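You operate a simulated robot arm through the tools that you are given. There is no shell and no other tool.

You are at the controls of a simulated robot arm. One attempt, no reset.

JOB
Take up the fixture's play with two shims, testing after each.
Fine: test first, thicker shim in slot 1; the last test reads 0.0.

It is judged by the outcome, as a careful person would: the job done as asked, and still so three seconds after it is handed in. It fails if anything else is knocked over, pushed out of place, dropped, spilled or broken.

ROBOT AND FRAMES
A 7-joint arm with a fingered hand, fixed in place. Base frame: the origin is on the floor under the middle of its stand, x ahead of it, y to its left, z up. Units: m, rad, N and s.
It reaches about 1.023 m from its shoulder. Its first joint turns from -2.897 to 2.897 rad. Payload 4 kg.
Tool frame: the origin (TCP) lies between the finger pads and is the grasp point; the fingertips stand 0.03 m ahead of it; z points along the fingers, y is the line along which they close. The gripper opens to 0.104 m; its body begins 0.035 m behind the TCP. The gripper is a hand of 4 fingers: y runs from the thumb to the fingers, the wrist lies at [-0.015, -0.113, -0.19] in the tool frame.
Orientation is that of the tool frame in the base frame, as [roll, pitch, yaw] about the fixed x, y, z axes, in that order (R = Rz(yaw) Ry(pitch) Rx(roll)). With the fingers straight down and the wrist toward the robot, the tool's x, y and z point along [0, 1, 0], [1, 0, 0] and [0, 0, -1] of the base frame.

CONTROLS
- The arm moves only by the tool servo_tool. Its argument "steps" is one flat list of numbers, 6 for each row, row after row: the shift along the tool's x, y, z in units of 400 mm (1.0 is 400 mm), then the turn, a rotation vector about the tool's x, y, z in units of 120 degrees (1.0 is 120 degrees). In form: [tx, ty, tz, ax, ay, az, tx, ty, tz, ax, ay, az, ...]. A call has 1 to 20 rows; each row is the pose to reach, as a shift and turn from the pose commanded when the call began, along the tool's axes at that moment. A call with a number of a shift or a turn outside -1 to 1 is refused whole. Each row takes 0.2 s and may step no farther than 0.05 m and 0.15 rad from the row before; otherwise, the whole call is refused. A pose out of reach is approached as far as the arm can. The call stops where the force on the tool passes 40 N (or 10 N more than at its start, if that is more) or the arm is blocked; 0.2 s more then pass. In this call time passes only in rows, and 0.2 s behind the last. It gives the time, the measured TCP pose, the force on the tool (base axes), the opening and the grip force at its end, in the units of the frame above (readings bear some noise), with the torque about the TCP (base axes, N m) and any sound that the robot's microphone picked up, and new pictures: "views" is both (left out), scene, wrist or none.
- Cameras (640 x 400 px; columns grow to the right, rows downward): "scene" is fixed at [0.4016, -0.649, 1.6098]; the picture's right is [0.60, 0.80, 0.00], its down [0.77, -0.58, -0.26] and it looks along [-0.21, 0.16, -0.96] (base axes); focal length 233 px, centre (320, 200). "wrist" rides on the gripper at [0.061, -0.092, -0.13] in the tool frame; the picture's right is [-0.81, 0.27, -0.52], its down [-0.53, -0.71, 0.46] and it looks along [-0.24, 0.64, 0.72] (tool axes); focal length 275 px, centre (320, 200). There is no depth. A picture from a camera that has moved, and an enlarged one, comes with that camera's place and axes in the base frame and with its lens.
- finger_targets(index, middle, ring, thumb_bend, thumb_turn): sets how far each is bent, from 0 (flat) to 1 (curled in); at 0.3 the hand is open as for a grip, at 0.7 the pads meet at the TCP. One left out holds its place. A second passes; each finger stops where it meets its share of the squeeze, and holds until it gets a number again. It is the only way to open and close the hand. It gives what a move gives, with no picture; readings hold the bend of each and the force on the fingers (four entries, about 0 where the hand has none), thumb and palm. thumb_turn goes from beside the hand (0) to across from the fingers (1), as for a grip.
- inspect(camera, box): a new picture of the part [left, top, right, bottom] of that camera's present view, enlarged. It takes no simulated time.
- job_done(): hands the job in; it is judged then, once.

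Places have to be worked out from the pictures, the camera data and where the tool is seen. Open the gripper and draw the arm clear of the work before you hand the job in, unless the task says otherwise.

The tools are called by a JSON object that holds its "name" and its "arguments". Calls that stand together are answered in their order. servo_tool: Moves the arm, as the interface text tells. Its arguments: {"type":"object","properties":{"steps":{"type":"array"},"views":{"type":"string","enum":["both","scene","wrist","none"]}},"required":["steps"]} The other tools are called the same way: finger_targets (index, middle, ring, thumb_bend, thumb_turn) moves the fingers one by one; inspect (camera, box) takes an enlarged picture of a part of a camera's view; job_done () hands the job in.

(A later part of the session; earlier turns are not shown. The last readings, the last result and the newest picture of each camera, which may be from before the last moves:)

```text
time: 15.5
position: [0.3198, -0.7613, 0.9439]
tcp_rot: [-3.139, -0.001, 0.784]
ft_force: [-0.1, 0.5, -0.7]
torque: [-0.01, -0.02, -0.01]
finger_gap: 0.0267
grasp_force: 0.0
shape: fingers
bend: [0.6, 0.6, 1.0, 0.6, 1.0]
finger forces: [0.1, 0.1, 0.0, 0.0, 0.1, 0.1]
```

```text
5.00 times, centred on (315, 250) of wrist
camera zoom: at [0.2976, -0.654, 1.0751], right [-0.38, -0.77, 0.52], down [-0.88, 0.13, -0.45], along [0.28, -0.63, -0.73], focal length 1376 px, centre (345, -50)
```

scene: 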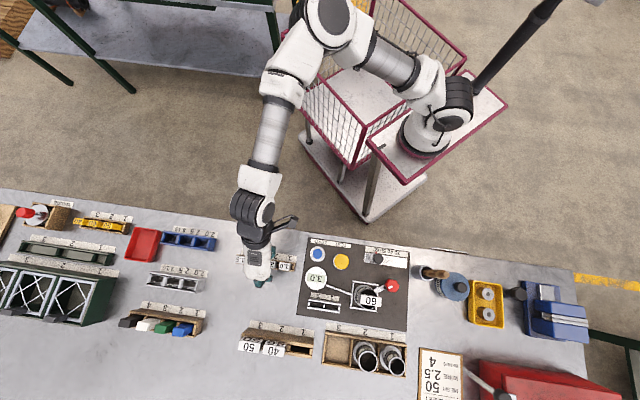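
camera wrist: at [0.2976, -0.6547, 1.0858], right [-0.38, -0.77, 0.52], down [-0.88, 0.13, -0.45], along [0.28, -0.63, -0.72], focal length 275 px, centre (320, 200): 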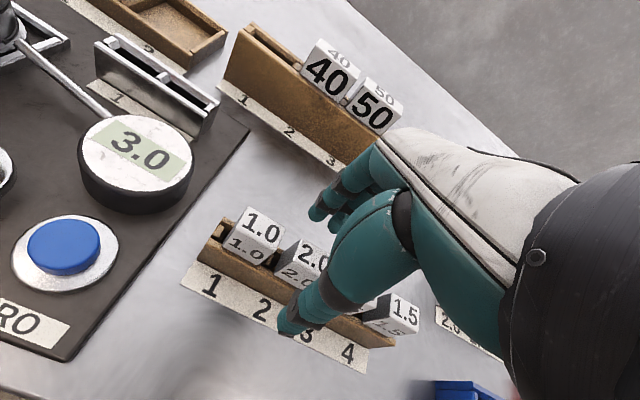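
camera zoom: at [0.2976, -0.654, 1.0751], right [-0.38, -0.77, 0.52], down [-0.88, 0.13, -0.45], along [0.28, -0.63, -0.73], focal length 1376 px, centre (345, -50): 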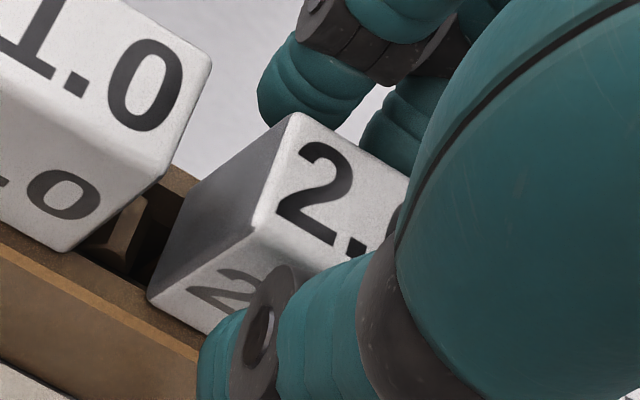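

The gap reads 0.027 against a head of about 0.019, with thumb and fingers astride the 2.0 head. I close to grip.

{"name": "finger_targets", "arguments": {"index": 0.66, "middle": 0.66, "thumb_bend": 0.66}}

{"name": "inspect", "arguments": {"camera": "wrist", "box": [220, 170, 400, 320]}}

```text
time: 16.5
position: [0.3191, -0.7614, 0.9443]
tcp_rot: [-3.138, 0.0, 0.784]
ft_force: [-0.1, -0.5, 0.2]
torque: [-0.02, 0.04, 0.01]
finger_gap: 0.0178
grasp_force: 2.9
shape: fingers
bend: [0.64, 0.64, 1.0, 0.63, 1.0]
finger forces: [1.3, 1.4, 0.1, 0.0, 2.9, 0.0]
```

```text
2.67 times, centred on (310, 245) of wrist
camera zoom: at [0.2975, -0.654, 1.0751], right [-0.38, -0.77, 0.52], down [-0.88, 0.13, -0.45], along [0.28, -0.63, -0.73], focal length 734 px, centre (347, 80)
```

zoom: 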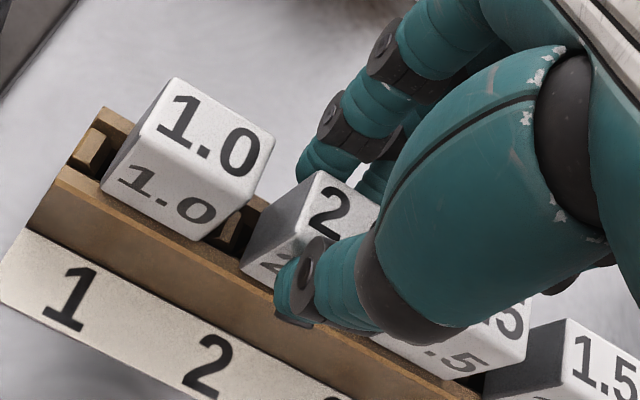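

Contact confirmed: index 1.3 N, middle 1.4 N, thumb 2.9 N with gap 0.018. I firm up the squeeze.

{"name": "finger_targets", "arguments": {"index": 0.74, "middle": 0.74, "thumb_bend": 0.74}}

```text
time: 17.5
position: [0.319, -0.7622, 0.9451]
tcp_rot: [-3.139, 0.0, 0.784]
ft_force: [-0.5, 0.1, -0.5]
torque: [0.06, 0.03, -0.02]
finger_gap: 0.0156
grasp_force: 13.5
shape: fingers
bend: [0.72, 0.72, 1.0, 0.63, 1.0]
finger forces: [7.5, 6.0, 0.2, 0.0, 14.0, 0.0]
```

Grip is 13.5 N. I lift straight up slowly by 2 cm and check.

{"name": "servo_tool", "arguments": {"steps": [0, 0, -0.0125, 0, 0, 0, 0, 0, -0.025, 0, 0, 0, 0, 0, -0.0375, 0, 0, 0, 0, 0, -0.05, 0, 0, 0], "views": "wrist"}}

{"name": "inspect", "arguments": {"camera": "wrist", "box": [220, 170, 400, 320]}}

{"name": "inspect", "arguments": {"camera": "scene", "box": [235, 230, 305, 290]}}

```text
time: 18.5
position: [0.3192, -0.7628, 0.9648]
tcp_rot: [-3.138, -0.001, 0.784]
ft_force: [-0.4, 0.0, -0.9]
torque: [0.0, -0.01, 0.01]
finger_gap: 0.0156
grasp_force: 14.1
shape: fingers
bend: [0.72, 0.72, 1.0, 0.63, 1.0]
finger forces: [7.7, 6.0, 0.0, 0.0, 14.1, 0.1]
camera wrist: at [0.2976, -0.654, 1.0953], right [-0.38, -0.77, 0.52], down [-0.88, 0.13, -0.45], along [0.28, -0.63, -0.73], focal length 275 px, centre (320, 200)
```

wrist: 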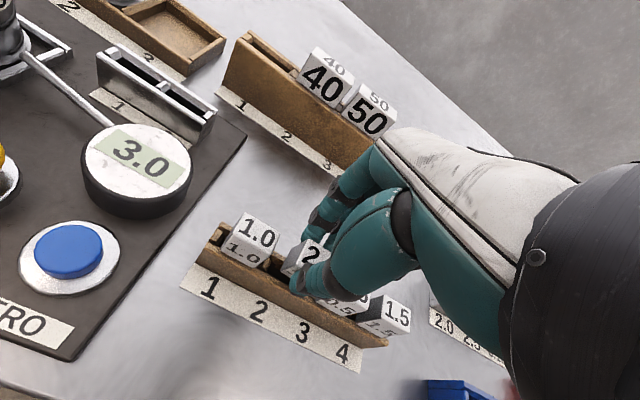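

```text
2.67 times, centred on (310, 245) of wrist
camera zoom: at [0.2976, -0.654, 1.0953], right [-0.38, -0.77, 0.52], down [-0.88, 0.13, -0.45], along [0.28, -0.63, -0.73], focal length 734 px, centre (347, 80)
```

zoom: 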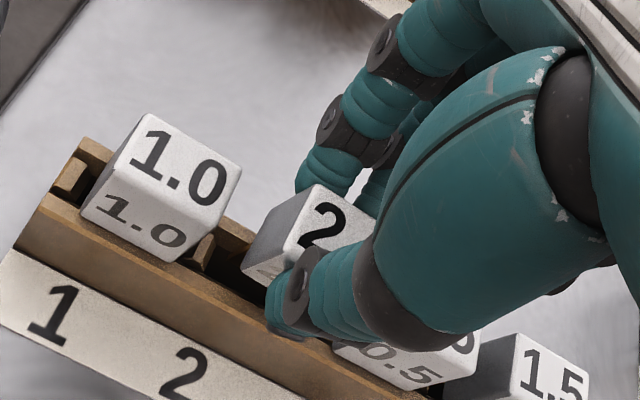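

```text
6.67 times, centred on (270, 260) of scene
camera zoom: at [0.4016, -0.649, 1.6098], right [0.6, 0.8, 0.0], down [0.77, -0.58, -0.26], along [-0.21, 0.16, -0.96], focal length 1554 px, centre (653, -200)
```

zoom: 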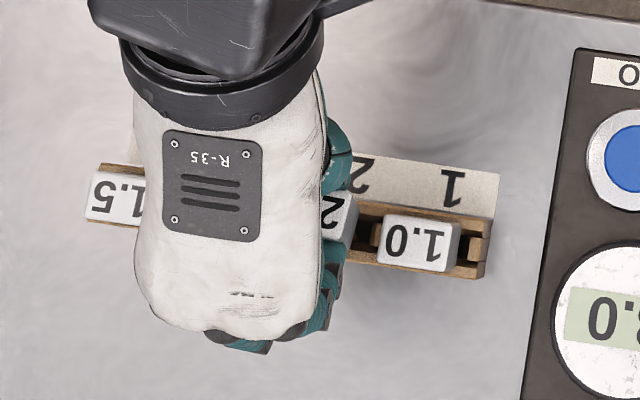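

The 2.0 shim is rising with the hand. I zoom in to check whether it has tilted in the grip.

{"name": "inspect", "arguments": {"camera": "wrist", "box": [270, 210, 370, 290]}}

{"name": "inspect", "arguments": {"camera": "scene", "box": [260, 250, 300, 280]}}

```text
5.00 times, centred on (320, 250) of wrist
camera zoom: at [0.2976, -0.654, 1.0953], right [-0.38, -0.77, 0.52], down [-0.88, 0.13, -0.45], along [0.28, -0.63, -0.73], focal length 1376 px, centre (320, -50)
```

zoom: 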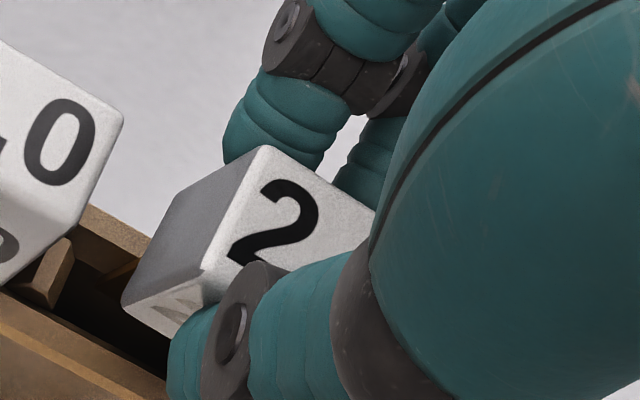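

```text
13.33 times, centred on (280, 265) of scene
camera zoom: at [0.4016, -0.649, 1.6098], right [0.6, 0.8, 0.0], down [0.77, -0.58, -0.26], along [-0.21, 0.16, -0.96], focal length 3109 px, centre (853, -667)
```

zoom: 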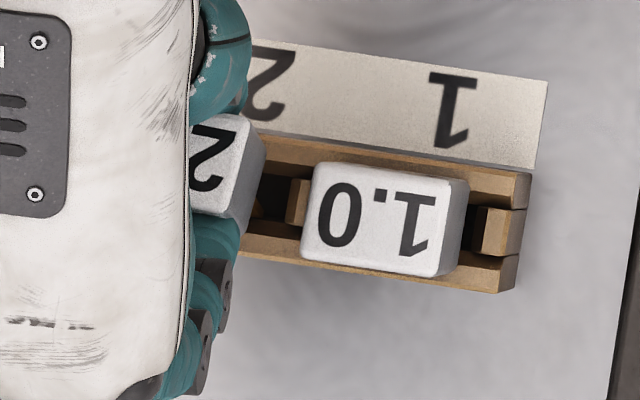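

The shim has tilted roughly 10° in the grip (top toward the thumb) because the thumb contacts lower than the fingers, but forces are quiet and the grip is firm. I continue the lift slowly until it clears the rack and re-check.

{"name": "servo_tool", "arguments": {"steps": [0, 0, -0.02, 0, 0, 0, 0, 0, -0.04, 0, 0, 0, 0, 0, -0.06, 0, 0, 0, 0, 0, -0.08, 0, 0, 0, 0, 0, -0.1, 0, 0, 0], "views": "wrist"}}

{"name": "inspect", "arguments": {"camera": "wrist", "box": [270, 210, 370, 290]}}

{"name": "inspect", "arguments": {"camera": "scene", "box": [255, 240, 305, 280]}}

```text
time: 19.7
position: [0.3192, -0.7629, 1.0044]
tcp_rot: [3.141, 0.0, 0.783]
ft_force: [0.2, 1.0, -1.3]
torque: [-0.01, -0.01, 0.02]
finger_gap: 0.0156
grasp_force: 14.2
shape: fingers
bend: [0.72, 0.72, 1.0, 0.63, 1.0]
finger forces: [7.9, 6.2, 0.1, 0.0, 14.0, 0.0]
camera wrist: at [0.2978, -0.6545, 1.1351], right [-0.38, -0.77, 0.52], down [-0.88, 0.13, -0.45], along [0.28, -0.63, -0.72], focal length 275 px, centre (320, 200)
```

wrist: 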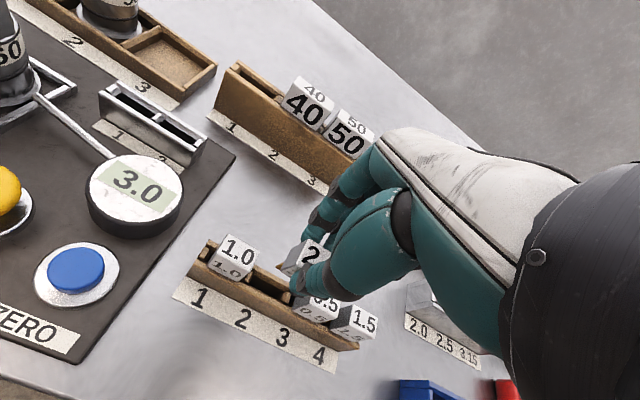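

```text
5.00 times, centred on (320, 250) of wrist
camera zoom: at [0.2978, -0.6545, 1.1351], right [-0.38, -0.77, 0.52], down [-0.88, 0.13, -0.45], along [0.28, -0.63, -0.72], focal length 1376 px, centre (320, -50)
```

zoom: 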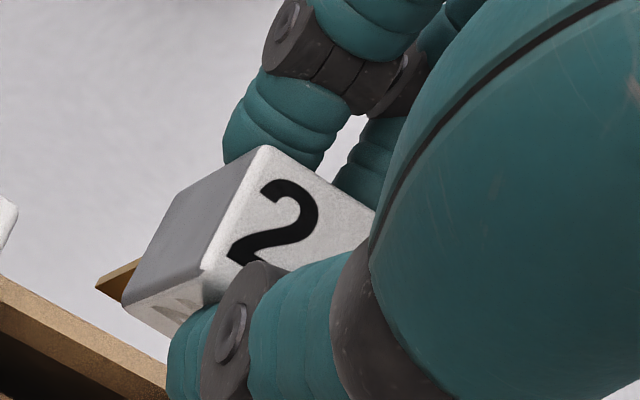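

```text
10.00 times, centred on (280, 260) of scene
camera zoom: at [0.4016, -0.649, 1.6098], right [0.6, 0.8, 0.0], down [0.77, -0.58, -0.26], along [-0.21, 0.16, -0.96], focal length 2332 px, centre (720, -400)
```

zoom: 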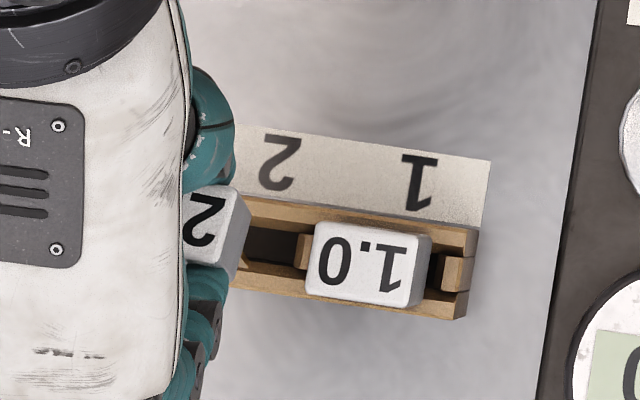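

The 2.0 shim is out: it is a head with a thin brass blade about 12 mm long hanging under its middle, and the head rests on the rack boards. Now I zoom on the fixture's slot block from both cameras to locate slot 1.

{"name": "inspect", "arguments": {"camera": "scene", "box": [300, 282, 350, 314]}}

{"name": "inspect", "arguments": {"camera": "wrist", "box": [80, 70, 220, 170]}}

{"name": "inspect", "arguments": {"camera": "scene", "box": [260, 248, 300, 278]}}

```text
12.50 times, centred on (325, 298) of scene
camera zoom: at [0.4016, -0.649, 1.6098], right [0.6, 0.8, 0.0], down [0.77, -0.58, -0.26], along [-0.21, 0.16, -0.96], focal length 2914 px, centre (258, -1025)
```

zoom: 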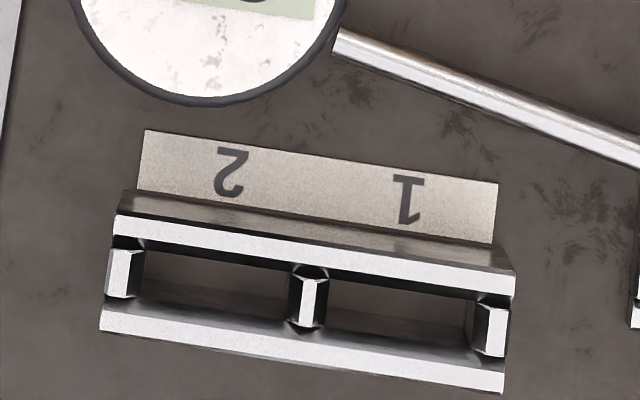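

```text
4.00 times, centred on (150, 120) of wrist
camera zoom: at [0.2978, -0.6545, 1.1351], right [-0.38, -0.77, 0.52], down [-0.88, 0.13, -0.45], along [0.28, -0.63, -0.72], focal length 1101 px, centre (1000, 520)
```

zoom: 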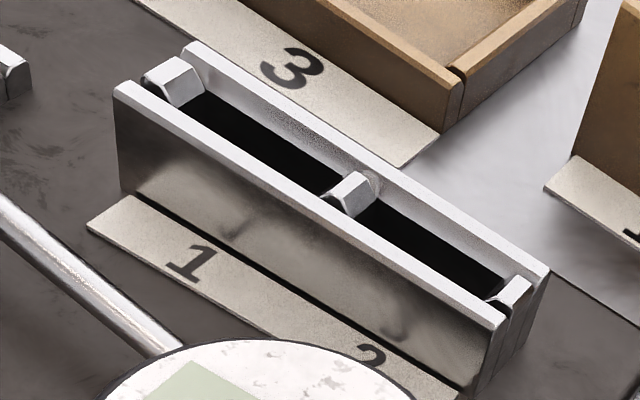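

```text
13.33 times, centred on (280, 263) of scene
camera zoom: at [0.4016, -0.649, 1.6098], right [0.6, 0.8, 0.0], down [0.77, -0.58, -0.26], along [-0.21, 0.16, -0.96], focal length 3109 px, centre (853, -640)
```

zoom: 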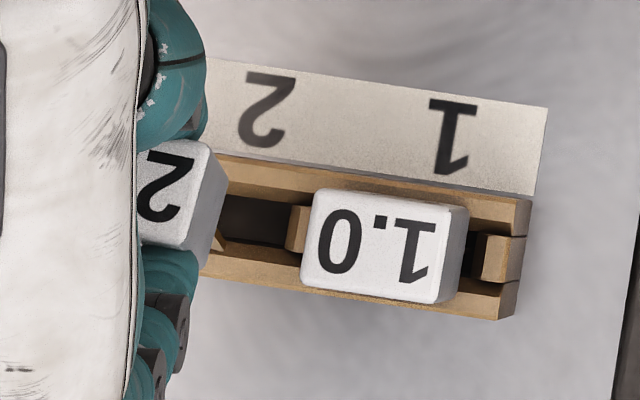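

From both cameras slot 1 lies at about X=-0.126 along tool-x and Y=0.858 along tool-y (base ≈ [0.518, -0.696]), rail top z ≈ 0.8995. I carry the shim there at height, turning the hand +10° about tool x so the shim hangs vertical.

{"name": "servo_tool", "arguments": {"steps": [0, 0, -0.0325, 0, 0, 0, 0.01, 0.005, -0.065, 0.004, 0, 0, 0.0485, 0.0258, -0.065, 0.0084, 0, 0, 0.097, 0.0515, -0.065, 0.0167, 0, 0, 0.1455, 0.0773, -0.065, 0.0251, 0, 0, 0.194, 0.103, -0.065, 0.0334, 0, 0, 0.2425, 0.1288, -0.065, 0.0418, 0, 0, 0.291, 0.1545, -0.065, 0.0502, 0, 0, 0.3395, 0.1803, -0.065, 0.0585, 0, 0, 0.388, 0.206, -0.065, 0.0669, 0, 0, 0.4365, 0.2318, -0.065, 0.0752, 0, 0, 0.485, 0.2575, -0.065, 0.0836, 0, 0], "views": "both"}}

{"name": "inspect", "arguments": {"camera": "wrist", "box": [240, 180, 380, 310]}}

{"name": "inspect", "arguments": {"camera": "scene", "box": [300, 270, 380, 330]}}

```text
time: 22.3
position: [0.5293, -0.6991, 1.0294]
tcp_rot: [-2.965, 0.0, 0.782]
ft_force: [-0.4, 0.3, -0.9]
torque: [-0.02, -0.01, 0.0]
finger_gap: 0.0156
grasp_force: 14.3
shape: fingers
bend: [0.72, 0.72, 1.0, 0.63, 1.0]
finger forces: [8.0, 6.3, 0.0, 0.0, 14.1, 0.0]
camera wrist: at [0.5254, -0.6075, 1.1746], right [-0.32, -0.83, 0.46], down [-0.93, 0.18, -0.32], along [0.18, -0.53, -0.83], focal length 275 px, centre (320, 200)
```

scene: 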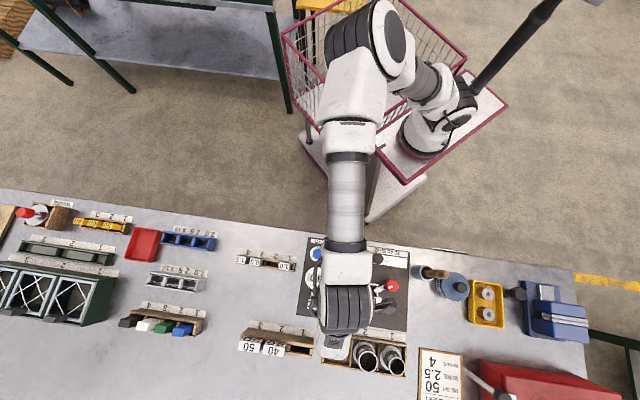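
wrist: 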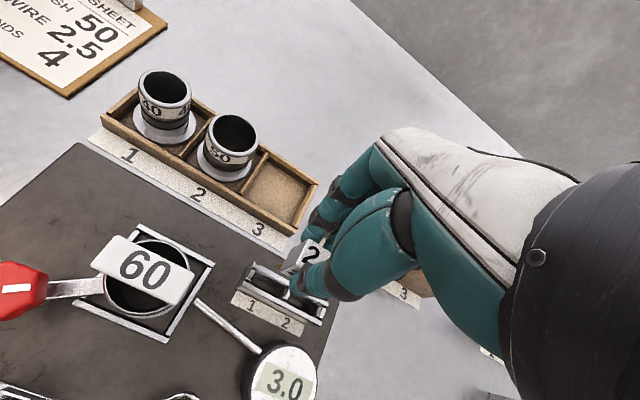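

```text
3.08 times, centred on (310, 245) of wrist
camera zoom: at [0.5254, -0.6075, 1.1746], right [-0.32, -0.83, 0.46], down [-0.93, 0.18, -0.32], along [0.18, -0.53, -0.83], focal length 847 px, centre (351, 62)
```

zoom: 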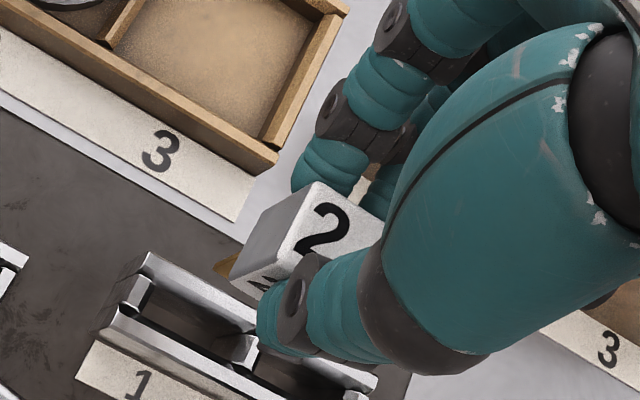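

```text
6.67 times, centred on (340, 300) of scene
camera zoom: at [0.4016, -0.649, 1.6098], right [0.6, 0.8, 0.0], down [0.77, -0.58, -0.26], along [-0.21, 0.16, -0.96], focal length 1554 px, centre (187, -467)
```

zoom: 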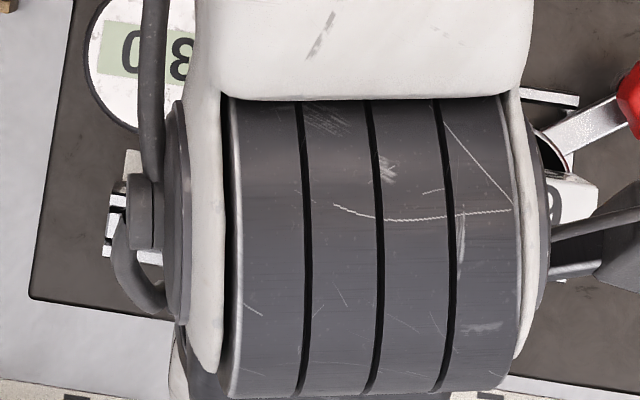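

The shim held firmly in transit and slot 1 shows where I computed it. I zoom tightly to see whether the head is now level with the rails.

{"name": "inspect", "arguments": {"camera": "wrist", "box": [250, 220, 340, 300]}}

```text
5.00 times, centred on (295, 260) of wrist
camera zoom: at [0.5254, -0.6075, 1.1746], right [-0.32, -0.83, 0.46], down [-0.93, 0.18, -0.32], along [0.18, -0.53, -0.83], focal length 1376 px, centre (445, -100)
```

zoom: 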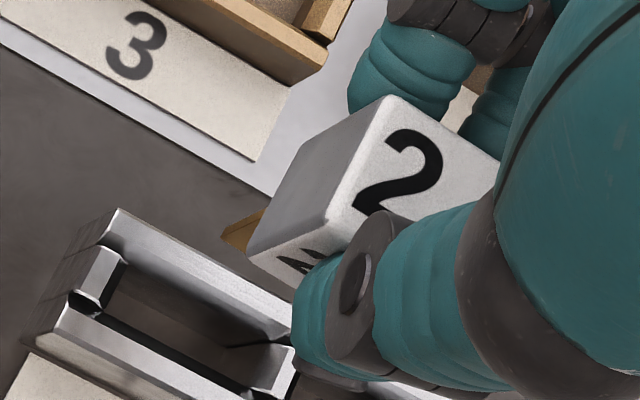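

The head looks level to within a few degrees. I judge it to be about 2 mm short in X and 6 mm too far in Y of slot 1, so I correct that while lowering 5 cm, leaving the blade about 2 cm above the rails.

{"name": "servo_tool", "arguments": {"steps": [0.0013, 0.0018, 0.0314, 0, 0, 0, 0.0025, 0.0036, 0.0629, 0, 0, 0, 0.0038, 0.0054, 0.0943, 0, 0, 0, 0.005, 0.0073, 0.1258, 0, 0, 0], "views": "wrist"}}

{"name": "inspect", "arguments": {"camera": "wrist", "box": [230, 210, 330, 290]}}

```text
time: 23.3
position: [0.5281, -0.6918, 0.9807]
tcp_rot: [-2.967, -0.002, 0.782]
ft_force: [-0.6, 0.5, 0.3]
torque: [0.03, 0.02, 0.0]
finger_gap: 0.0153
grasp_force: 13.7
shape: fingers
bend: [0.72, 0.72, 1.0, 0.63, 1.0]
finger forces: [7.9, 6.2, 0.0, 0.0, 14.2, 0.0]
camera wrist: at [0.5232, -0.6012, 1.1245], right [-0.32, -0.83, 0.46], down [-0.93, 0.18, -0.32], along [0.19, -0.53, -0.83], focal length 275 px, centre (320, 200)
```

wrist: 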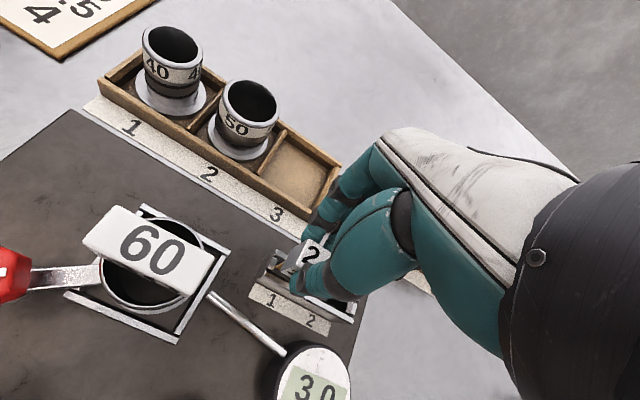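

```text
5.00 times, centred on (280, 250) of wrist
camera zoom: at [0.5232, -0.6012, 1.1245], right [-0.32, -0.83, 0.46], down [-0.93, 0.18, -0.32], along [0.19, -0.53, -0.83], focal length 1376 px, centre (520, -50)
```

zoom: 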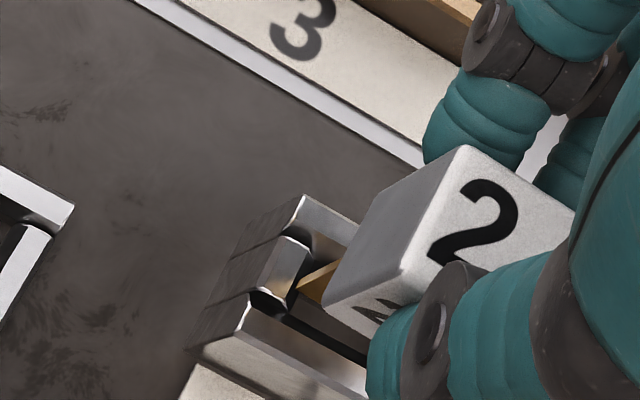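

The blade and slot posts are both in view. I zoom in tightly to compare the blade's position with the pocket of slot 1.

{"name": "inspect", "arguments": {"camera": "wrist", "box": [250, 232, 300, 282]}}

```text
8.00 times, centred on (275, 257) of wrist
camera zoom: at [0.5232, -0.6012, 1.1245], right [-0.32, -0.83, 0.46], down [-0.93, 0.18, -0.32], along [0.19, -0.53, -0.83], focal length 2202 px, centre (680, -256)
```

zoom: 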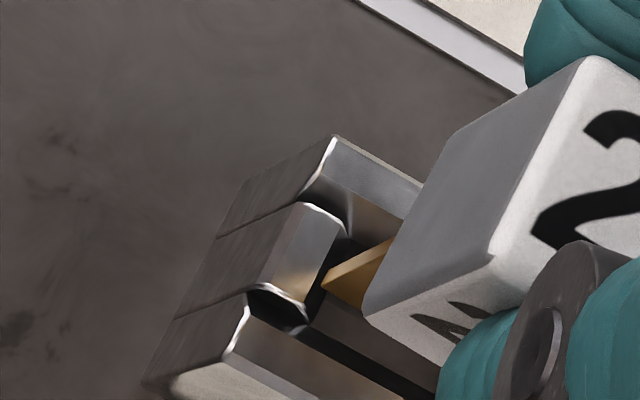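

The blade is roughly 25 mm long and its lower corner now hangs just over post 1's inner edge, with the shim tipped about 4° too far. I raise 1 cm, move 4.5 mm in -X and 2.5 mm in -Y, and turn back 4°.

{"name": "servo_tool", "arguments": {"steps": [0, 0, -0.0235, 0, 0, 0, -0.0056, -0.0053, -0.0235, -0.0167, 0, 0, -0.01125, -0.0105, -0.0235, -0.0334, 0, 0, -0.01125, -0.0105, -0.0235, -0.0334, 0, 0], "views": "none"}}

{"name": "inspect", "arguments": {"camera": "wrist", "box": [230, 210, 330, 290]}}

{"name": "inspect", "arguments": {"camera": "wrist", "box": [250, 232, 300, 282]}}

```text
time: 24.3
position: [0.5224, -0.6927, 0.9904]
tcp_rot: [-3.036, -0.001, 0.782]
ft_force: [-0.5, -0.6, 0.1]
torque: [-0.03, 0.02, 0.0]
finger_gap: 0.0154
grasp_force: 14.1
shape: fingers
bend: [0.72, 0.72, 1.0, 0.63, 1.0]
finger forces: [7.9, 6.2, 0.0, 0.1, 14.2, 0.1]
```

```text
5.00 times, centred on (280, 250) of wrist
camera zoom: at [0.5113, -0.5952, 1.1301], right [-0.34, -0.8, 0.49], down [-0.91, 0.16, -0.38], along [0.23, -0.57, -0.79], focal length 1376 px, centre (520, -50)
```

zoom: 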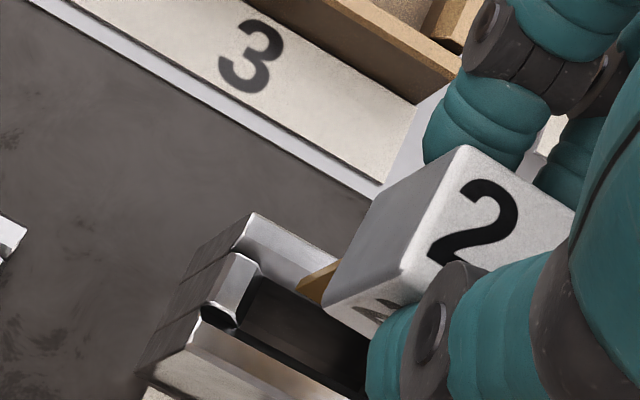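

```text
8.00 times, centred on (275, 257) of wrist
camera zoom: at [0.5113, -0.5952, 1.1301], right [-0.34, -0.8, 0.49], down [-0.91, 0.16, -0.38], along [0.23, -0.57, -0.79], focal length 2202 px, centre (680, -256)
```

zoom: 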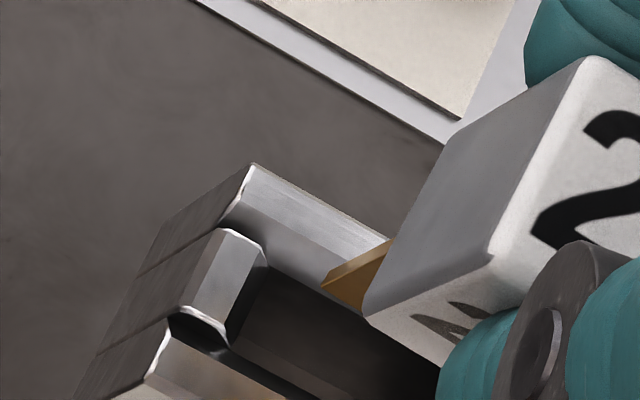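

The head's vertical edges now match the vertical vanishing point, and the blade corner projects 3–4 mm inside post 1 and centred between the rails. I descend 16 mm vertically and check.

{"name": "servo_tool", "arguments": {"steps": [0, 0.001, 0.0099, 0, 0, 0, 0, 0.0021, 0.0199, 0, 0, 0, 0, 0.0032, 0.0298, 0, 0, 0, 0, 0.0042, 0.0398, 0, 0, 0], "views": "none"}}

{"name": "inspect", "arguments": {"camera": "wrist", "box": [250, 232, 300, 282]}}

```text
time: 25.3
position: [0.5227, -0.6937, 0.9741]
tcp_rot: [-3.034, 0.001, 0.786]
ft_force: [0.3, 0.6, -0.1]
torque: [-0.03, 0.0, -0.02]
finger_gap: 0.0157
grasp_force: 14.0
shape: fingers
bend: [0.72, 0.72, 1.0, 0.63, 1.0]
finger forces: [7.9, 6.2, 0.0, 0.0, 14.0, 0.0]
```

```text
8.00 times, centred on (275, 257) of wrist
camera zoom: at [0.5108, -0.5957, 1.1136], right [-0.34, -0.8, 0.49], down [-0.91, 0.16, -0.38], along [0.23, -0.57, -0.79], focal length 2202 px, centre (680, -256)
```

zoom: 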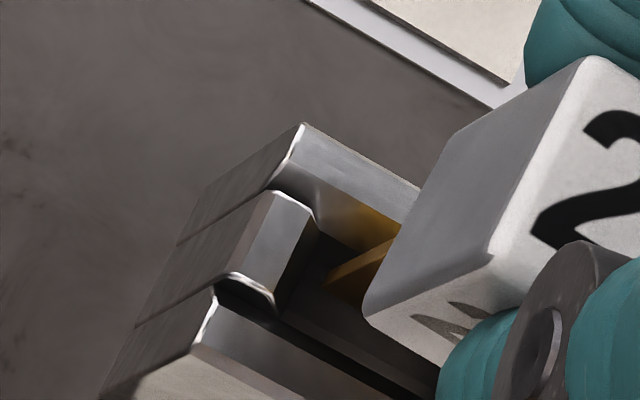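

The blade is entering the pocket (it darkens and reflects on the rail wall), with no contact force. I descend another 12 mm.

{"name": "servo_tool", "arguments": {"steps": [0, 0.001, 0.0099, 0, 0, 0, 0, 0.0021, 0.0199, 0, 0, 0, 0, 0.0032, 0.0298, 0, 0, 0], "views": "none"}}

{"name": "inspect", "arguments": {"camera": "wrist", "box": [250, 232, 300, 282]}}

```text
time: 26.1
position: [0.5221, -0.6939, 0.963]
tcp_rot: [-3.034, -0.001, 0.783]
ft_force: [0.2, -0.8, -0.5]
torque: [-0.03, 0.03, 0.03]
finger_gap: 0.0157
grasp_force: 14.3
shape: fingers
bend: [0.72, 0.72, 1.0, 0.63, 1.0]
finger forces: [7.9, 6.1, 0.1, 0.0, 14.1, 0.0]
```

```text
8.00 times, centred on (275, 257) of wrist
camera zoom: at [0.5106, -0.5947, 1.1021], right [-0.34, -0.8, 0.49], down [-0.91, 0.16, -0.38], along [0.23, -0.57, -0.79], focal length 2202 px, centre (680, -256)
```

zoom: 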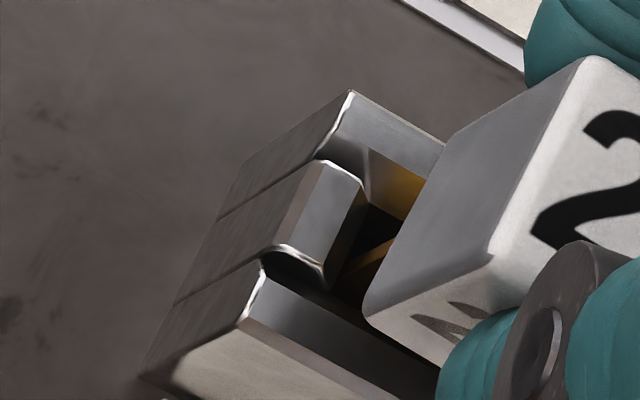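

The blade is inside the pocket with no contact force. I continue down 9 mm in small rows, expecting the head to meet the rails near TCP z ≈ 0.95.

{"name": "servo_tool", "arguments": {"steps": [0, 0.0008, 0.0075, 0, 0, 0, 0, 0.0016, 0.0149, 0, 0, 0, 0, 0.0024, 0.0224, 0, 0, 0], "views": "none"}}

{"name": "inspect", "arguments": {"camera": "wrist", "box": [250, 232, 300, 282]}}

```text
time: 26.9
position: [0.5226, -0.6933, 0.953]
tcp_rot: [-3.035, 0.001, 0.785]
ft_force: [0.4, -0.5, -0.5]
torque: [0.0, -0.01, -0.02]
finger_gap: 0.0154
grasp_force: 14.2
shape: fingers
bend: [0.72, 0.72, 1.0, 0.63, 1.0]
finger forces: [7.9, 6.2, 0.0, 0.0, 14.1, 0.0]
```

```text
8.00 times, centred on (275, 257) of wrist
camera zoom: at [0.5109, -0.5954, 1.0924], right [-0.34, -0.8, 0.49], down [-0.91, 0.16, -0.38], along [0.23, -0.57, -0.79], focal length 2202 px, centre (680, -256)
```

zoom: 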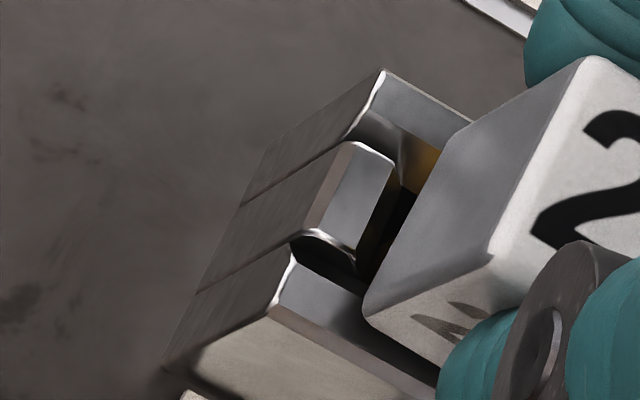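

The head's lower edge is now just above the rails. I go down 4 mm more.

{"name": "servo_tool", "arguments": {"steps": [0, 0.0005, 0.005, 0, 0, 0, 0, 0.001, 0.0099, 0, 0, 0], "views": "none"}}

{"name": "inspect", "arguments": {"camera": "wrist", "box": [250, 232, 300, 282]}}

```text
time: 27.5
position: [0.5226, -0.6936, 0.9512]
tcp_rot: [-3.037, 0.0, 0.784]
ft_force: [0.0, -1.3, 3.8]
torque: [0.04, -0.03, 0.01]
finger_gap: 0.0154
grasp_force: 14.7
shape: fingers
bend: [0.73, 0.72, 1.0, 0.63, 1.0]
finger forces: [8.8, 6.1, 0.0, 0.0, 14.0, 0.0]
```

```text
8.00 times, centred on (275, 257) of wrist
camera zoom: at [0.5109, -0.5951, 1.0891], right [-0.34, -0.8, 0.49], down [-0.91, 0.16, -0.38], along [0.23, -0.57, -0.79], focal length 2202 px, centre (680, -256)
```

zoom: 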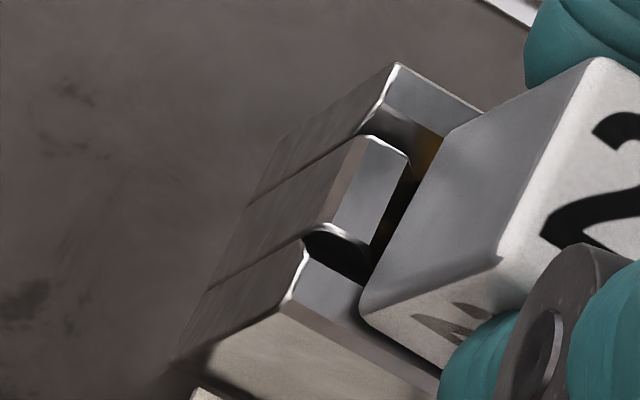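

Contact with the rails: 3.8 N upward. I press 2 mm more to seat it.

{"name": "servo_tool", "arguments": {"steps": [0, 0.0003, 0.0025, 0, 0, 0, 0, 0.0006, 0.005, 0, 0, 0], "views": "none"}}

{"name": "inspect", "arguments": {"camera": "wrist", "box": [250, 232, 300, 282]}}

```text
time: 28.1
position: [0.5239, -0.6947, 0.9487]
tcp_rot: [-3.039, -0.001, 0.783]
ft_force: [2.4, -2.9, 12.6]
torque: [0.02, 0.03, -0.03]
finger_gap: 0.0152
grasp_force: 15.8
shape: fingers
bend: [0.73, 0.73, 1.0, 0.63, 1.0]
finger forces: [10.7, 7.4, 0.0, 0.0, 13.7, 0.1]
```

```text
8.00 times, centred on (275, 257) of wrist
camera zoom: at [0.5107, -0.5956, 1.0873], right [-0.34, -0.8, 0.49], down [-0.91, 0.16, -0.38], along [0.23, -0.57, -0.79], focal length 2202 px, centre (680, -256)
```

zoom: 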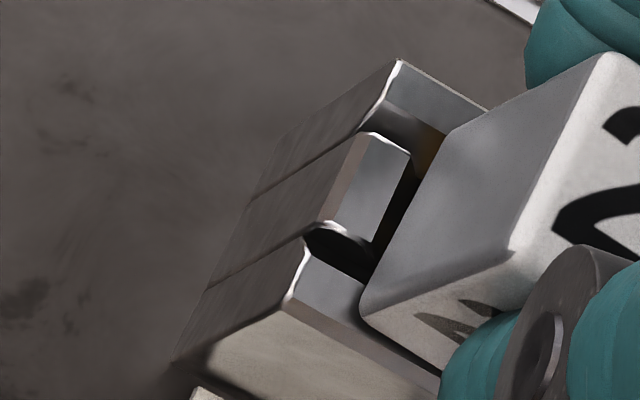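

The head is seated with about 12 N. I ease up 1.5 mm to relieve the press, then open the digits gently.

{"name": "servo_tool", "arguments": {"steps": [0, -0.0004, -0.0037, 0, 0, 0], "views": "none"}}

{"name": "finger_targets", "arguments": {"index": 0.64, "middle": 0.64, "thumb_bend": 0.6}}

{"name": "inspect", "arguments": {"camera": "wrist", "box": [230, 200, 350, 290]}}

```text
time: 28.5
position: [0.5225, -0.6941, 0.9481]
tcp_rot: [-3.033, 0.003, 0.784]
ft_force: [2.0, -3.2, 8.0]
torque: [0.04, -0.02, -0.04]
finger_gap: 0.0154
grasp_force: 15.6
shape: fingers
bend: [0.73, 0.73, 1.0, 0.63, 1.0]
finger forces: [10.0, 6.8, 0.1, 0.1, 13.9, 0.0]
```

```text
time: 29.5
position: [0.5227, -0.6951, 0.9489]
tcp_rot: [-3.035, 0.0, 0.783]
ft_force: [-0.3, 0.0, 0.1]
torque: [0.0, 0.02, 0.0]
finger_gap: 0.0213
grasp_force: 0.5
shape: fingers
bend: [0.64, 0.64, 1.0, 0.6, 1.0]
finger forces: [0.0, 0.0, 0.0, 0.0, 0.6, 0.0]
```

```text
4.44 times, centred on (290, 245) of wrist
camera zoom: at [0.5109, -0.5957, 1.088], right [-0.34, -0.8, 0.49], down [-0.91, 0.16, -0.38], along [0.23, -0.57, -0.79], focal length 1224 px, centre (453, 0)
```

zoom: 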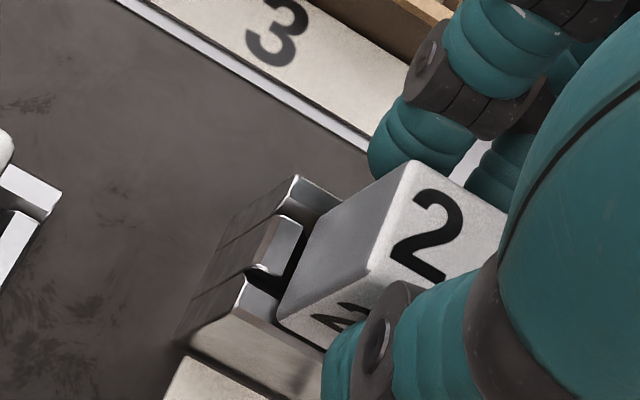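

Almost no force remains on the digits and the head rests on the rails. I open further to clear it.

{"name": "finger_targets", "arguments": {"index": 0.5, "middle": 0.5, "thumb_bend": 0.45}}

{"name": "inspect", "arguments": {"camera": "wrist", "box": [230, 200, 350, 290]}}

```text
time: 30.5
position: [0.5218, -0.6939, 0.9491]
tcp_rot: [-3.037, -0.002, 0.783]
ft_force: [0.0, 0.4, -0.7]
torque: [-0.02, 0.01, 0.0]
finger_gap: 0.0577
grasp_force: 0.1
shape: fingers
bend: [0.5, 0.5, 1.0, 0.45, 0.99]
finger forces: [0.1, 0.0, 0.0, 0.0, 0.1, 0.0]
```

```text
4.44 times, centred on (290, 245) of wrist
camera zoom: at [0.511, -0.5958, 1.088], right [-0.34, -0.8, 0.49], down [-0.91, 0.16, -0.38], along [0.23, -0.57, -0.79], focal length 1224 px, centre (453, 0)
```

zoom: 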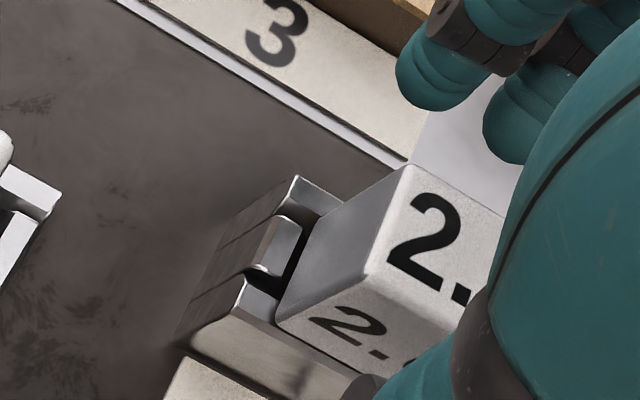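

The shim stands in slot 1 and the digits are clear. I withdraw straight up 9 cm and level the hand.

{"name": "servo_tool", "arguments": {"steps": [0, -0.003, -0.028, 0, 0, 0, 0, -0.0059, -0.0559, 0, 0, 0, 0, -0.0119, -0.1119, 0, 0, 0, 0, -0.0178, -0.1678, -0.015, 0, 0, 0, -0.0237, -0.2237, -0.034, 0, 0, 0, -0.0237, -0.2237, -0.0504, 0, 0], "views": "both"}}

{"name": "inspect", "arguments": {"camera": "wrist", "box": [160, 150, 340, 300]}}

```text
time: 31.9
position: [0.5215, -0.6935, 1.0393]
tcp_rot: [-3.14, 0.0, 0.784]
ft_force: [-0.6, -1.0, 0.5]
torque: [-0.02, 0.03, 0.0]
finger_gap: 0.0579
grasp_force: 0.1
shape: fingers
bend: [0.5, 0.5, 1.0, 0.45, 0.99]
finger forces: [0.1, 0.1, 0.0, 0.0, 0.1, 0.0]
camera wrist: at [0.4998, -0.585, 1.17], right [-0.38, -0.77, 0.52], down [-0.88, 0.13, -0.46], along [0.28, -0.63, -0.72], focal length 275 px, centre (320, 200)
```

scene: 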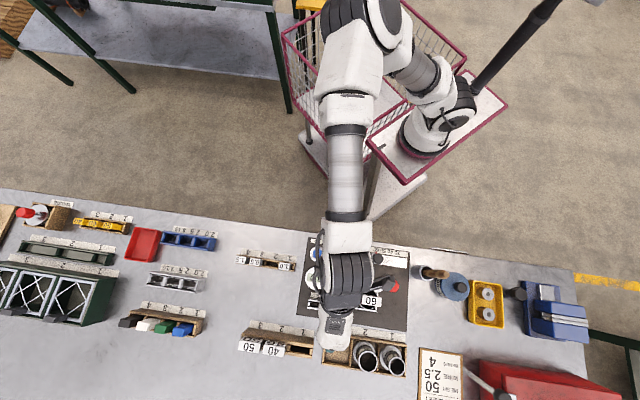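
wrist: 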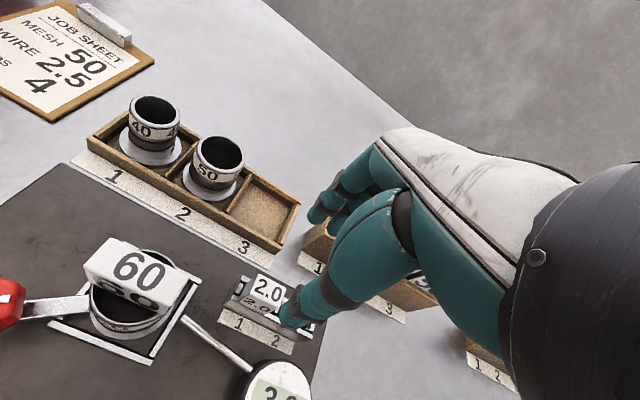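

```text
2.67 times, centred on (250, 225) of wrist
camera zoom: at [0.4998, -0.585, 1.17], right [-0.38, -0.77, 0.52], down [-0.88, 0.13, -0.46], along [0.28, -0.63, -0.72], focal length 734 px, centre (507, 133)
```

zoom: 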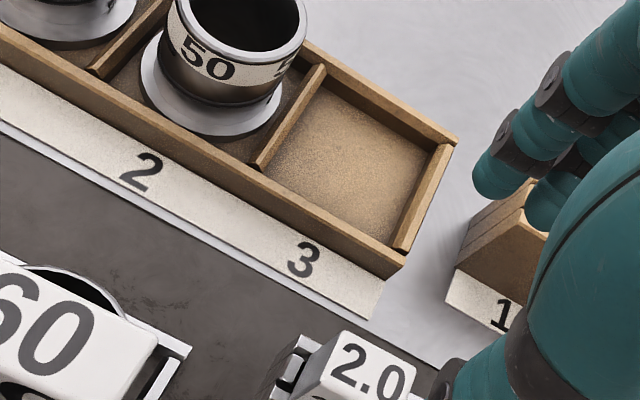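

The 2.0 shim stands squarely in slot 1. I move back over the TEST button at height and form the same pinch posture used for the first press.

{"name": "servo_tool", "arguments": {"steps": [0.003, -0.078, 0, 0, 0, 0, 0.006, -0.156, 0, 0, 0, 0, 0.009, -0.234, 0, 0, 0, 0, 0.0125, -0.3125, 0, 0, 0, 0], "views": "none"}}

{"name": "finger_targets", "arguments": {"index": 1.0, "middle": 0.68, "ring": 1.0, "thumb_bend": 0.68}}

{"name": "inspect", "arguments": {"camera": "wrist", "box": [0, 0, 640, 400]}}

```text
time: 32.9
position: [0.4401, -0.601, 1.0394]
tcp_rot: [-3.142, 0.0, 0.784]
ft_force: [-0.5, -0.4, 0.6]
torque: [-0.05, 0.04, 0.02]
finger_gap: 0.0581
grasp_force: 0.0
shape: fingers
bend: [0.5, 0.5, 1.0, 0.45, 0.99]
finger forces: [0.0, 0.1, 0.1, 0.0, 0.0, 0.1]
```

```text
time: 33.9
position: [0.4372, -0.6002, 1.0384]
tcp_rot: [3.141, 0.0, 0.783]
ft_force: [1.0, 0.6, 0.1]
torque: [0.0, 0.02, -0.04]
finger_gap: 0.047
grasp_force: 0.1
shape: fingers
bend: [1.0, 0.68, 1.0, 0.68, 1.0]
finger forces: [0.0, 0.0, 0.0, 0.1, 0.0, 0.0]
```

```text
1.00 times, centred on (320, 200) of wrist (not enlarged: the box is as wide or as high as the picture)
camera zoom: at [0.4167, -0.4932, 1.1684], right [-0.38, -0.77, 0.52], down [-0.88, 0.13, -0.45], along [0.28, -0.63, -0.72], focal length 275 px, centre (320, 200)
```

zoom: 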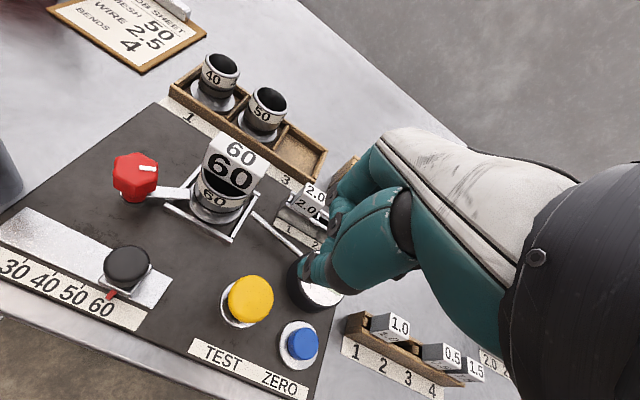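

The tips are above the yellow button again ([0.438, -0.600]). I descend to just above contact height (contact was near TCP z 0.937).

{"name": "servo_tool", "arguments": {"steps": [0, 0, 0.06, 0, 0, 0, 0, 0, 0.12, 0, 0, 0, 0, 0, 0.18, 0, 0, 0, 0, 0, 0.21, 0, 0, 0, 0, 0, 0.225, 0, 0, 0], "views": "wrist"}}

```text
time: 35.1
position: [0.4379, -0.602, 0.9501]
tcp_rot: [3.141, 0.0, 0.783]
ft_force: [-0.4, 0.0, 0.0]
torque: [0.0, -0.01, 0.01]
finger_gap: 0.0472
grasp_force: 0.0
shape: fingers
bend: [1.0, 0.68, 1.0, 0.68, 1.0]
finger forces: [0.0, 0.0, 0.0, 0.0, 0.1, 0.0]
camera wrist: at [0.4157, -0.4927, 1.0797], right [-0.38, -0.77, 0.52], down [-0.88, 0.13, -0.45], along [0.28, -0.63, -0.72], focal length 275 px, centre (320, 200)
```

wrist: 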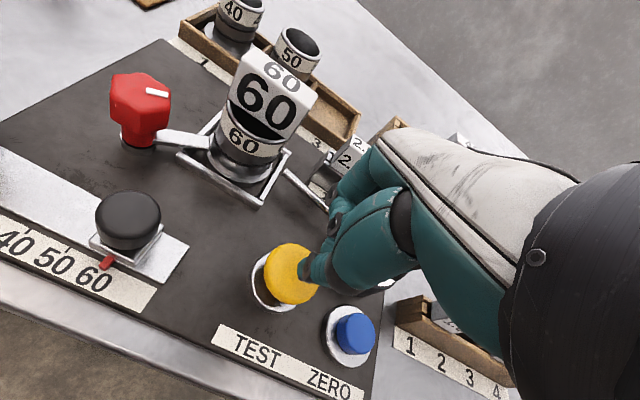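

I'm about 1 cm above the button. I press down in 2 mm rows, expecting the click near the same height as before, and come back up in the same call.

{"name": "servo_tool", "arguments": {"steps": [0, 0, 0.0125, 0, 0, 0, 0, 0, 0.02, 0, 0, 0, 0, 0, 0.025, 0, 0, 0, 0, 0, 0.03, 0, 0, 0, 0, 0, 0.035, 0, 0, 0], "views": "none"}}

{"name": "inspect", "arguments": {"camera": "scene", "box": [300, 260, 340, 300]}}

```text
time: 36.3
position: [0.4376, -0.6022, 0.937]
tcp_rot: [3.14, -0.001, 0.784]
ft_force: [-0.8, 0.5, 4.3]
torque: [0.06, 0.04, 0.01]
finger_gap: 0.047
grasp_force: 2.7
shape: fingers
bend: [1.0, 0.68, 1.0, 0.68, 1.0]
finger forces: [0.1, 0.1, 0.0, 0.1, 4.9, 0.0]
heard: click
```

```text
10.00 times, centred on (320, 280) of scene
camera zoom: at [0.4016, -0.649, 1.6098], right [0.6, 0.8, 0.0], down [0.77, -0.58, -0.26], along [-0.21, 0.16, -0.96], focal length 2332 px, centre (320, -600)
```

zoom: 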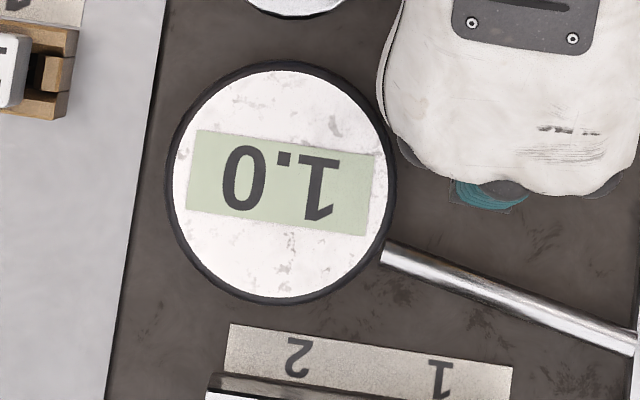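

The second test reads 1.0, exactly as expected, so the 1.0 shim goes into slot 2. I lift off and travel to a hover over the 1.0 head (rack slot 1), pre-tilting the hand 6° so this shim stays upright in the grip.

{"name": "servo_tool", "arguments": {"steps": [0, 0, -0.08, 0, 0, 0, 0, 0, -0.165, 0, 0, 0, 0, 0, -0.25, 0, 0, 0, -0.078, 0.0174, -0.25, 0.01, 0, 0, -0.156, 0.0348, -0.25, 0.02, 0, 0, -0.234, 0.0522, -0.25, 0.03, 0, 0, -0.312, 0.0696, -0.25, 0.04, 0, 0, -0.39, 0.087, -0.25, 0.0504, 0, 0], "views": "none"}}

{"name": "finger_targets", "arguments": {"index": 0.48, "middle": 0.48, "ring": 1.0, "thumb_bend": 0.42, "thumb_turn": 1.0}}

{"name": "inspect", "arguments": {"camera": "wrist", "box": [0, 0, 640, 400]}}

{"name": "inspect", "arguments": {"camera": "wrist", "box": [200, 160, 400, 340]}}

{"name": "inspect", "arguments": {"camera": "scene", "box": [230, 230, 390, 330]}}

```text
time: 38.1
position: [0.3525, -0.7348, 1.0357]
tcp_rot: [-3.035, 0.001, 0.785]
ft_force: [0.5, 0.1, 0.0]
torque: [0.01, -0.03, -0.02]
finger_gap: 0.0472
grasp_force: 0.1
shape: fingers
bend: [1.0, 0.68, 1.0, 0.68, 1.0]
finger forces: [0.0, 0.0, 0.1, 0.0, 0.0, 0.0]
```

```text
time: 39.1
position: [0.3536, -0.7351, 1.0363]
tcp_rot: [-3.035, 0.0, 0.784]
ft_force: [0.3, -0.5, -0.6]
torque: [0.01, -0.02, 0.0]
finger_gap: 0.0643
grasp_force: 0.1
shape: fingers
bend: [0.48, 0.48, 1.0, 0.42, 0.99]
finger forces: [0.0, 0.0, 0.0, 0.0, 0.1, 0.0]
```

```text
1.00 times, centred on (320, 200) of wrist (not enlarged: the box is as wide or as high as the picture)
camera zoom: at [0.3413, -0.6375, 1.1745], right [-0.34, -0.8, 0.49], down [-0.91, 0.16, -0.38], along [0.23, -0.57, -0.79], focal length 275 px, centre (320, 200)
```

zoom: 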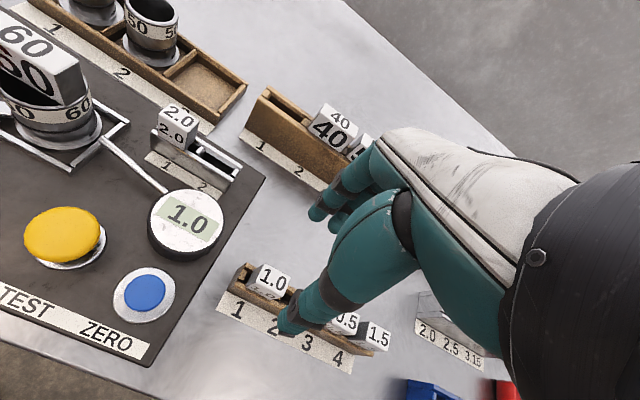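

```text
2.22 times, centred on (300, 250) of wrist
camera zoom: at [0.3413, -0.6375, 1.1745], right [-0.34, -0.8, 0.49], down [-0.91, 0.16, -0.38], along [0.23, -0.57, -0.79], focal length 612 px, centre (364, 89)
```

zoom: 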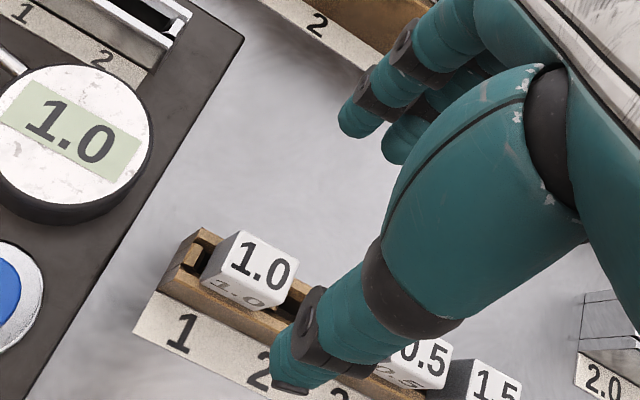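

```text
4.00 times, centred on (310, 280) of scene
camera zoom: at [0.4016, -0.649, 1.6098], right [0.6, 0.8, 0.0], down [0.77, -0.58, -0.26], along [-0.21, 0.16, -0.96], focal length 933 px, centre (360, -120)
```

zoom: 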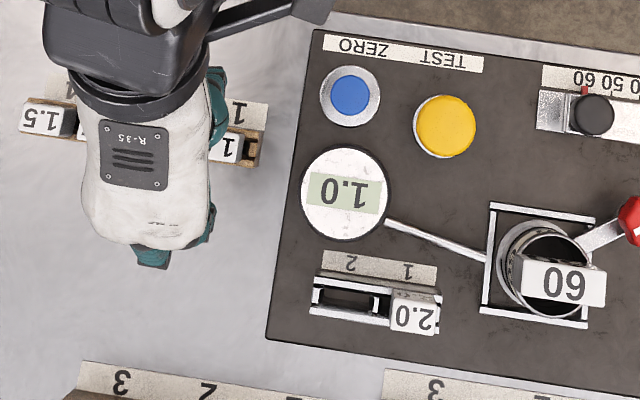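

The 2.0 shim sits neatly in slot 1 and the 1.0 head is below the hand. I zoom in to measure its offset from the grip line.

{"name": "inspect", "arguments": {"camera": "wrist", "box": [240, 250, 310, 310]}}

```text
6.67 times, centred on (275, 280) of wrist
camera zoom: at [0.3413, -0.6375, 1.1745], right [-0.34, -0.8, 0.49], down [-0.91, 0.16, -0.38], along [0.23, -0.57, -0.79], focal length 1835 px, centre (620, -333)
```

zoom: 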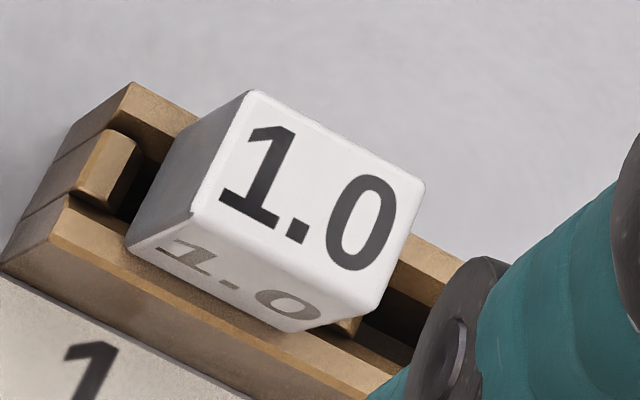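

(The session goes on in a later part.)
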